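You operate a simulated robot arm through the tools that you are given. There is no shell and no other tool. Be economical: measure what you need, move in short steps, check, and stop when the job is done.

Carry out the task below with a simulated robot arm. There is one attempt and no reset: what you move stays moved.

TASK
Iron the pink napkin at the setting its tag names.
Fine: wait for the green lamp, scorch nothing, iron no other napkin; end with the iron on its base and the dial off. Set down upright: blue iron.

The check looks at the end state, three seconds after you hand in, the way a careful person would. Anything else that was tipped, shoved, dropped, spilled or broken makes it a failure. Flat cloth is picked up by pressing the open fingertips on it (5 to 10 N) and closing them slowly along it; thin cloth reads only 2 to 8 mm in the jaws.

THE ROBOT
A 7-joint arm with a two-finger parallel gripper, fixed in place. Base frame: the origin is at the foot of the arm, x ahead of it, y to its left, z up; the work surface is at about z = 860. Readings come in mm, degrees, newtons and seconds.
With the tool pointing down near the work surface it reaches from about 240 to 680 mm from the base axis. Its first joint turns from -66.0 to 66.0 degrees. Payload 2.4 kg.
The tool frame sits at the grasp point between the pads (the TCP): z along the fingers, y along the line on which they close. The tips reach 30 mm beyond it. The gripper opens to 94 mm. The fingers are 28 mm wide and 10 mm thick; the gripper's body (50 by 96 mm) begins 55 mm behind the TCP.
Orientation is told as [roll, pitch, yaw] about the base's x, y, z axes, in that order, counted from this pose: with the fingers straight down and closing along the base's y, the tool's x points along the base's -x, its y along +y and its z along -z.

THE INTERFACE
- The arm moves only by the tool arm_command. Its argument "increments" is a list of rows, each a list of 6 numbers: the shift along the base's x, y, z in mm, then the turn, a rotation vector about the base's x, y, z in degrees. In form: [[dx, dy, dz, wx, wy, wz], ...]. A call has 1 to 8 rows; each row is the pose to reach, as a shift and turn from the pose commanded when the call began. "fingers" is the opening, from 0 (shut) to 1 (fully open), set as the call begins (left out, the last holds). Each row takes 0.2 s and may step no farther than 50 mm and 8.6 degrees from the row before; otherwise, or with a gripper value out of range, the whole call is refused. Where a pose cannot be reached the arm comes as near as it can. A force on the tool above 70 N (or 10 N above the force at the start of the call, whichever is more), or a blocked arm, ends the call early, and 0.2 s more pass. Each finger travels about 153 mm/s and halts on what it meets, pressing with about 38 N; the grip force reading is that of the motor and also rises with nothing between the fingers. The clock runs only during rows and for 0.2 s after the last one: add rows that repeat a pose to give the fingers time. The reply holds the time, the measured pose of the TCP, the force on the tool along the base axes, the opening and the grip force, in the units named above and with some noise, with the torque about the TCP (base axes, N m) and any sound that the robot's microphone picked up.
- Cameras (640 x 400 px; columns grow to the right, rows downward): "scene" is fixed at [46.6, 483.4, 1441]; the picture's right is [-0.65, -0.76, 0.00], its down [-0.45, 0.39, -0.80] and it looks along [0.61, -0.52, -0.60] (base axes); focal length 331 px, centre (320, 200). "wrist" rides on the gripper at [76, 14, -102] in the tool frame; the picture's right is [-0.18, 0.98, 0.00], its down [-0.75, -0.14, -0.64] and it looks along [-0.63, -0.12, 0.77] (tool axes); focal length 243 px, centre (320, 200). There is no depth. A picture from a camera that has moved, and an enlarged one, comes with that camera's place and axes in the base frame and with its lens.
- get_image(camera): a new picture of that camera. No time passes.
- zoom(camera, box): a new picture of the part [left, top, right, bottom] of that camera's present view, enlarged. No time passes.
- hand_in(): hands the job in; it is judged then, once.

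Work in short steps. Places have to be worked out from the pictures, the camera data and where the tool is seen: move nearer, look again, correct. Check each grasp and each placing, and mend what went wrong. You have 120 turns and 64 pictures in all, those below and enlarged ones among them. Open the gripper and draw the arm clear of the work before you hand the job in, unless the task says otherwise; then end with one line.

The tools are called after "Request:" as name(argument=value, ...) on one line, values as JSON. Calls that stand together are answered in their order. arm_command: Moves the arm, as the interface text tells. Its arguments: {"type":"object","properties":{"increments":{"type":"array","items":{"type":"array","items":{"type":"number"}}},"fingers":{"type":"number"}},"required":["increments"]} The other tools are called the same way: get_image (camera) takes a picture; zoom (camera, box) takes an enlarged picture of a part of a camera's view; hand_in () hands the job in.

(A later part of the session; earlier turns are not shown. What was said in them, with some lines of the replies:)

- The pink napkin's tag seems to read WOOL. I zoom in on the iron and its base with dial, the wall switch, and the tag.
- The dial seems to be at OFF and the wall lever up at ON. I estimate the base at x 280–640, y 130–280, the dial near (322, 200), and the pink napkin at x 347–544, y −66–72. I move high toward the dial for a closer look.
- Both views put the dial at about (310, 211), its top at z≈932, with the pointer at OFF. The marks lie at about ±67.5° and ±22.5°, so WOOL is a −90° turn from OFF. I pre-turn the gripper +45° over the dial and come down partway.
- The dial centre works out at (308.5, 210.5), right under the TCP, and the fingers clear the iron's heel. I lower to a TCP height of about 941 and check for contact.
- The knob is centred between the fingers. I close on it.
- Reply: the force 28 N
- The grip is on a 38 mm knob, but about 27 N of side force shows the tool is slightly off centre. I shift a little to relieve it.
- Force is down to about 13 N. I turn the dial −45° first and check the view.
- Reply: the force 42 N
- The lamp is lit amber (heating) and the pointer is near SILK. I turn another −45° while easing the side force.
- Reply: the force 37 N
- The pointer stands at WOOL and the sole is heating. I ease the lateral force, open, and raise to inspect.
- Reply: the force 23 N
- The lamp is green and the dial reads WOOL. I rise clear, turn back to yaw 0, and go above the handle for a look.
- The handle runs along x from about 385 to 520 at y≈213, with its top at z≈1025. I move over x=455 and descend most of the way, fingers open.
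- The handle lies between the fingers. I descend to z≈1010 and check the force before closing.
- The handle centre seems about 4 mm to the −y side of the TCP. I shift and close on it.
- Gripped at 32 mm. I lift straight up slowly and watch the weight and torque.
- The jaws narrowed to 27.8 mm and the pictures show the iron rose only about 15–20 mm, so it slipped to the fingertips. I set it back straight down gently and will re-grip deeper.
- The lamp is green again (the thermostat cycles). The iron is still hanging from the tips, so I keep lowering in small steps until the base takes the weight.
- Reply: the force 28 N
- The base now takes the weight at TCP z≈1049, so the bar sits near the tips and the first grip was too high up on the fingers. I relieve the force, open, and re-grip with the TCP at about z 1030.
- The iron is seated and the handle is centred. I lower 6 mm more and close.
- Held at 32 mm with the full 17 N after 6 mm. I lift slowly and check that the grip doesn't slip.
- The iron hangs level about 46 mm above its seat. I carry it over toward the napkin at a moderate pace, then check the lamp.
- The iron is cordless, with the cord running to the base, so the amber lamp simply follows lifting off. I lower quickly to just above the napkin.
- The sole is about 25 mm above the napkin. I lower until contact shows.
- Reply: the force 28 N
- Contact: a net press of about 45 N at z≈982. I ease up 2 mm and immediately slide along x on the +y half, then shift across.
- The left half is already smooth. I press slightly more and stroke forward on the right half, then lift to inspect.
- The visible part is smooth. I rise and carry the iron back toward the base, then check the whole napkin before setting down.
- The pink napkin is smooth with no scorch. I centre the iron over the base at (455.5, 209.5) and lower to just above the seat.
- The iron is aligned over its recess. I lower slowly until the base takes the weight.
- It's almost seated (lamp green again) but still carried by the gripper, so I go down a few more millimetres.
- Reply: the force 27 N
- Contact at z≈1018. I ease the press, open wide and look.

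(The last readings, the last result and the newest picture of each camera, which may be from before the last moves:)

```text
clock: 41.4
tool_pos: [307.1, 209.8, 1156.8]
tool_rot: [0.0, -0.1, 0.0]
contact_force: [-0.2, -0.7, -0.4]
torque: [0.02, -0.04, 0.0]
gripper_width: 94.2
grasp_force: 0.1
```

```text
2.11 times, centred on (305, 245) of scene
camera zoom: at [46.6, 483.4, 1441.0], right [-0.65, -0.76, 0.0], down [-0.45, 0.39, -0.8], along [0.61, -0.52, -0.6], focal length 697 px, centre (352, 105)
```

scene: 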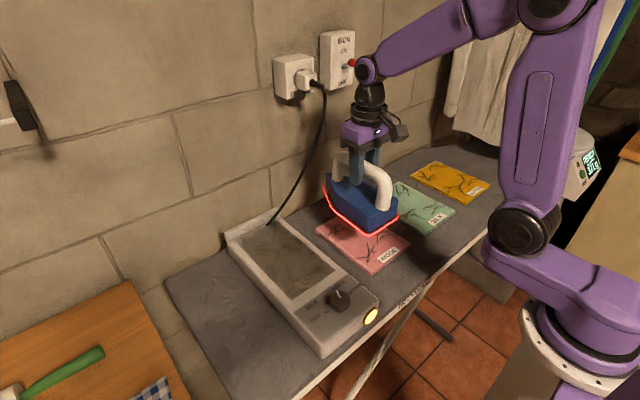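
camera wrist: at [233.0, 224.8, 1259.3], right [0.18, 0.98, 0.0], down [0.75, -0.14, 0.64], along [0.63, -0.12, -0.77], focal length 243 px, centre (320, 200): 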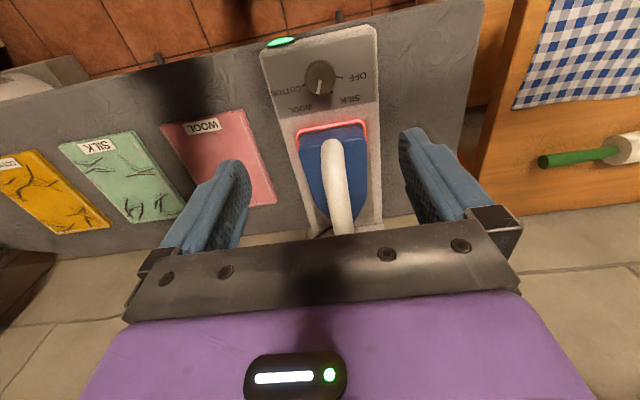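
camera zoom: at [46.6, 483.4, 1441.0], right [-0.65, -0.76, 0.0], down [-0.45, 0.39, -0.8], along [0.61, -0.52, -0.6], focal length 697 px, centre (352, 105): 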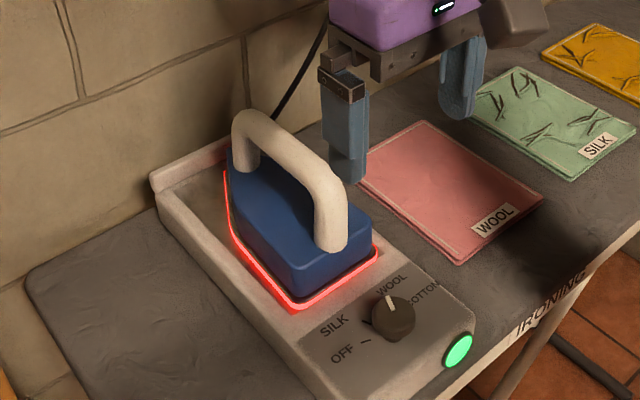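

The iron sits upright in its recess as at the start. Next I turn the gripper to −45° and descend over the dial to turn it off.

Request:
arm_command(increments=[[0, 0, -20, 0, 0, -7.5], [0, 0, -45, 0, 0, -15], [0, 0, -75, 0, 0, -22.5], [0, 0, -105, 0, 0, -30], [0, 0, -135, 0, 0, -37.5], [0.5, -1, -165, 0, 0, -45], [0.5, -1, -195, 0, 0, -45], [0.5, -1, -215, 0, 0, -45]])

Request:
zoom(camera="wrist", box=[170, 0, 480, 260])

```text
clock: 43.2
tool_pos: [308.9, 208.9, 941.5]
tool_rot: [0.0, -0.1, -45.2]
contact_force: [-0.9, 0.4, -0.1]
torque: [0.02, -0.04, 0.02]
gripper_width: 94.0
grasp_force: 0.1
```

```text
1.54 times, centred on (325, 130) of wrist
camera zoom: at [265.8, 274.0, 1043.0], right [0.83, 0.56, 0.0], down [0.43, -0.63, 0.64], along [0.36, -0.53, -0.77], focal length 373 px, centre (312, 308)
```

zoom: 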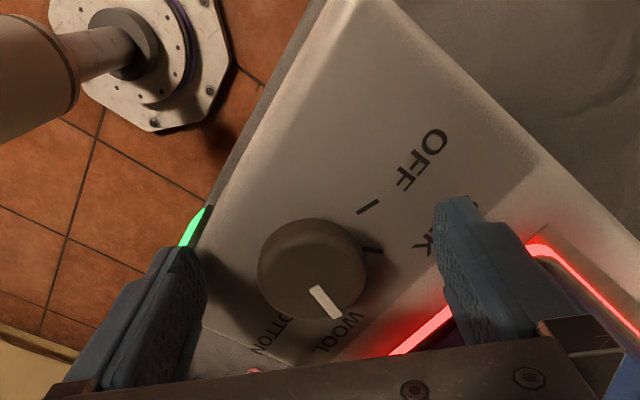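

The knob is between the fingers. I close on it.

Request:
arm_command(increments=[[0, 0, 0, 0, 0, 0], [0, 0, 0, 0, 0, 0], [0, 0, 0, 0, 0, 0]], fingers=0.2)

```text
clock: 44.0
tool_pos: [307.1, 208.2, 942.1]
tool_rot: [0.0, 0.1, -45.0]
contact_force: [-0.1, 1.9, -11.5]
torque: [0.07, -0.48, -0.03]
gripper_width: 37.7
grasp_force: 44.7
```

Well centred. I turn +45° first, then the rest.

Request:
arm_command(increments=[[0, 0, 0, 0, 0, 7.5], [0, 0, 0, 0, 0, 15], [0, 0, 0, 0, 0, 22.5], [0, 0, 0, 0, 0, 30], [0, 0, 0, 0, 0, 37.5], [0, 0, 0, 0, 0, 45], [0, 0, 0, 0, 0, 45]])

Request:
arm_command(increments=[[0, 0, 0, 0, 0, 7.5], [0, 0, 0, 0, 0, 15], [0, 0, 0, 0, 0, 22.5], [0, 0, 0, 0, 0, 30], [0, 0, 0, 0, 0, 37.5], [0, 0, 0, 0, 0, 45], [0, 0, 0, 0, 0, 45]])

Request:
zoom(camera="wrist", box=[170, 0, 480, 260])

```text
clock: 45.6
tool_pos: [308.2, 209.7, 942.2]
tool_rot: [0.1, 0.0, 0.1]
contact_force: [-3.1, 21.2, -30.4]
torque: [-0.2, -0.04, -0.03]
gripper_width: 37.9
grasp_force: 45.1
```

```text
clock: 47.2
tool_pos: [307.9, 211.9, 941.9]
tool_rot: [0.0, -0.1, 45.3]
contact_force: [-11.4, 33.8, -18.4]
torque: [0.19, 0.35, -0.21]
gripper_width: 38.1
grasp_force: 45.6
```

```text
1.54 times, centred on (325, 130) of wrist
camera zoom: at [245.5, 168.2, 1043.8], right [-0.57, 0.82, 0.0], down [0.63, 0.44, 0.64], along [0.53, 0.37, -0.77], focal length 373 px, centre (312, 308)
```

zoom: 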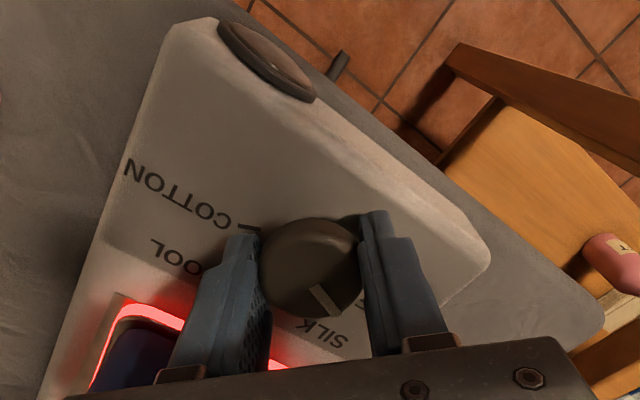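

The lamp is dark, so the dial is off. I relieve the side force, release, and rise to check.

Request:
arm_command(increments=[[-0.5, 2, 1, 0, 0, 0], [-0.5, 2.5, 1.5, 0, 0, 0]])

Request:
arm_command(increments=[[0, 0, 0, 0, 0, 0], [0, 0, 0, 0, 0, 0], [0, 0, 0, 0, 0, 0], [0, 0, 40, 0, 0, 0], [0, 0, 85, 0, 0, 0], [0, 0, 130, 0, 0, 0], [0, 0, 175, 0, 0, 0], [0, 0, 210, 0, 0, 0]], fingers=1)

Request:
arm_command(increments=[[0, 0, 0, 0, 0, -7.5], [0, -30, 0, 0, 0, -15], [0, -70, 0, 0, 0, -22.5], [0, -110, 0, 0, 0, -30], [0, -150, 0, 0, 0, -37.5], [0, -190, 0, 0, 0, -45], [0, -230, 0, 0, 0, -45], [0, -270, 0, 0, 0, -45]])

Request:
get_image(camera="scene")

Request:
zoom(camera="scene", box=[220, 190, 400, 350])

Request:
zoom(camera="scene", box=[310, 270, 390, 340])

```text
clock: 47.8
tool_pos: [307.4, 210.8, 944.2]
tool_rot: [0.0, 0.2, 45.1]
contact_force: [-5.3, 19.2, -31.3]
torque: [0.22, 0.1, -0.08]
gripper_width: 38.0
grasp_force: 44.8
```

```text
clock: 49.6
tool_pos: [308.5, 210.7, 1153.0]
tool_rot: [0.1, 0.1, 45.0]
contact_force: [-0.1, 0.3, -0.1]
torque: [0.02, 0.0, 0.0]
gripper_width: 94.0
grasp_force: 0.1
```

```text
clock: 51.4
tool_pos: [308.1, -59.2, 1155.1]
tool_rot: [0.0, 0.0, 0.0]
contact_force: [0.5, -1.0, 0.2]
torque: [0.04, 0.0, 0.02]
gripper_width: 93.8
grasp_force: 0.1
```

```text
21 pictures are left
```

scene: 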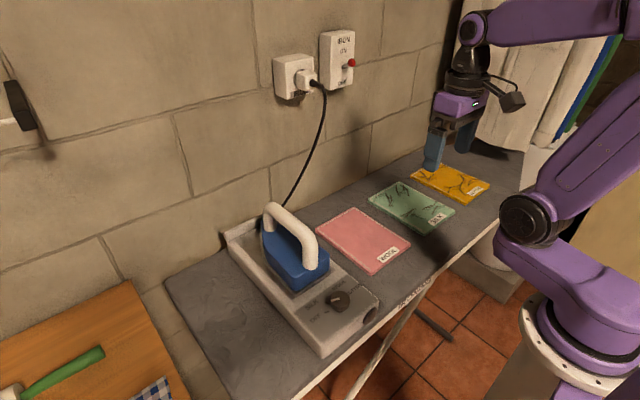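

```text
2.50 times, centred on (310, 270) of scene
camera zoom: at [46.5, 483.4, 1441.0], right [-0.65, -0.76, 0.0], down [-0.45, 0.39, -0.8], along [0.61, -0.52, -0.6], focal length 827 px, centre (345, 25)
```

zoom: 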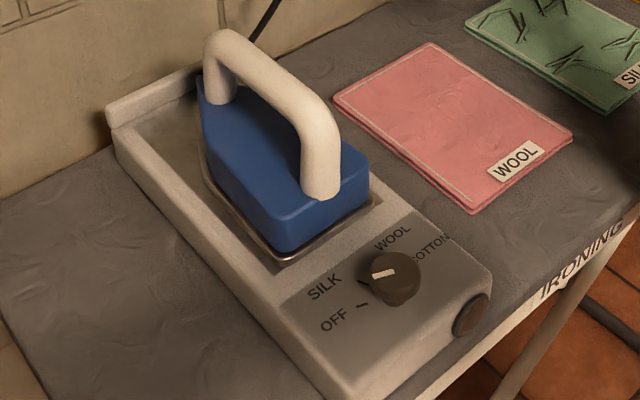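

```text
5.71 times, centred on (350, 305) of scene
camera zoom: at [46.5, 483.4, 1441.0], right [-0.65, -0.76, 0.0], down [-0.45, 0.39, -0.8], along [0.61, -0.52, -0.6], focal length 1891 px, centre (149, -400)
```

zoom: 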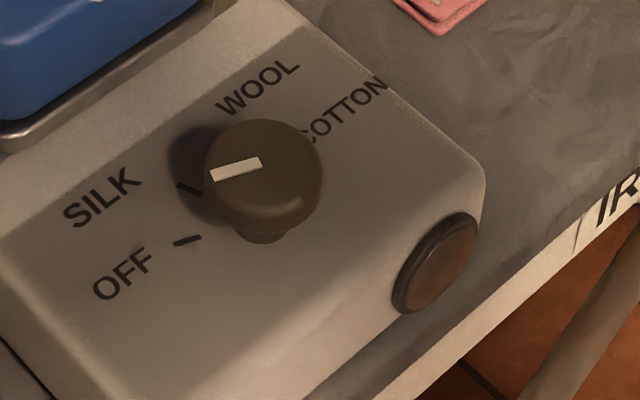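

The pointer matches its starting OFF position and the lamp and sole glow are out. The iron is upright on its base, the pink napkin is smooth, and the other napkins are untouched. The gripper is open and clear, so I hand in.

Request:
hand_in()

```text
The job is handed in.
```

I ironed the pink napkin smooth on WOOL after the lamp turned green, with no scorching. The iron is back upright on its base with the dial off, and the other napkins weren't touched.
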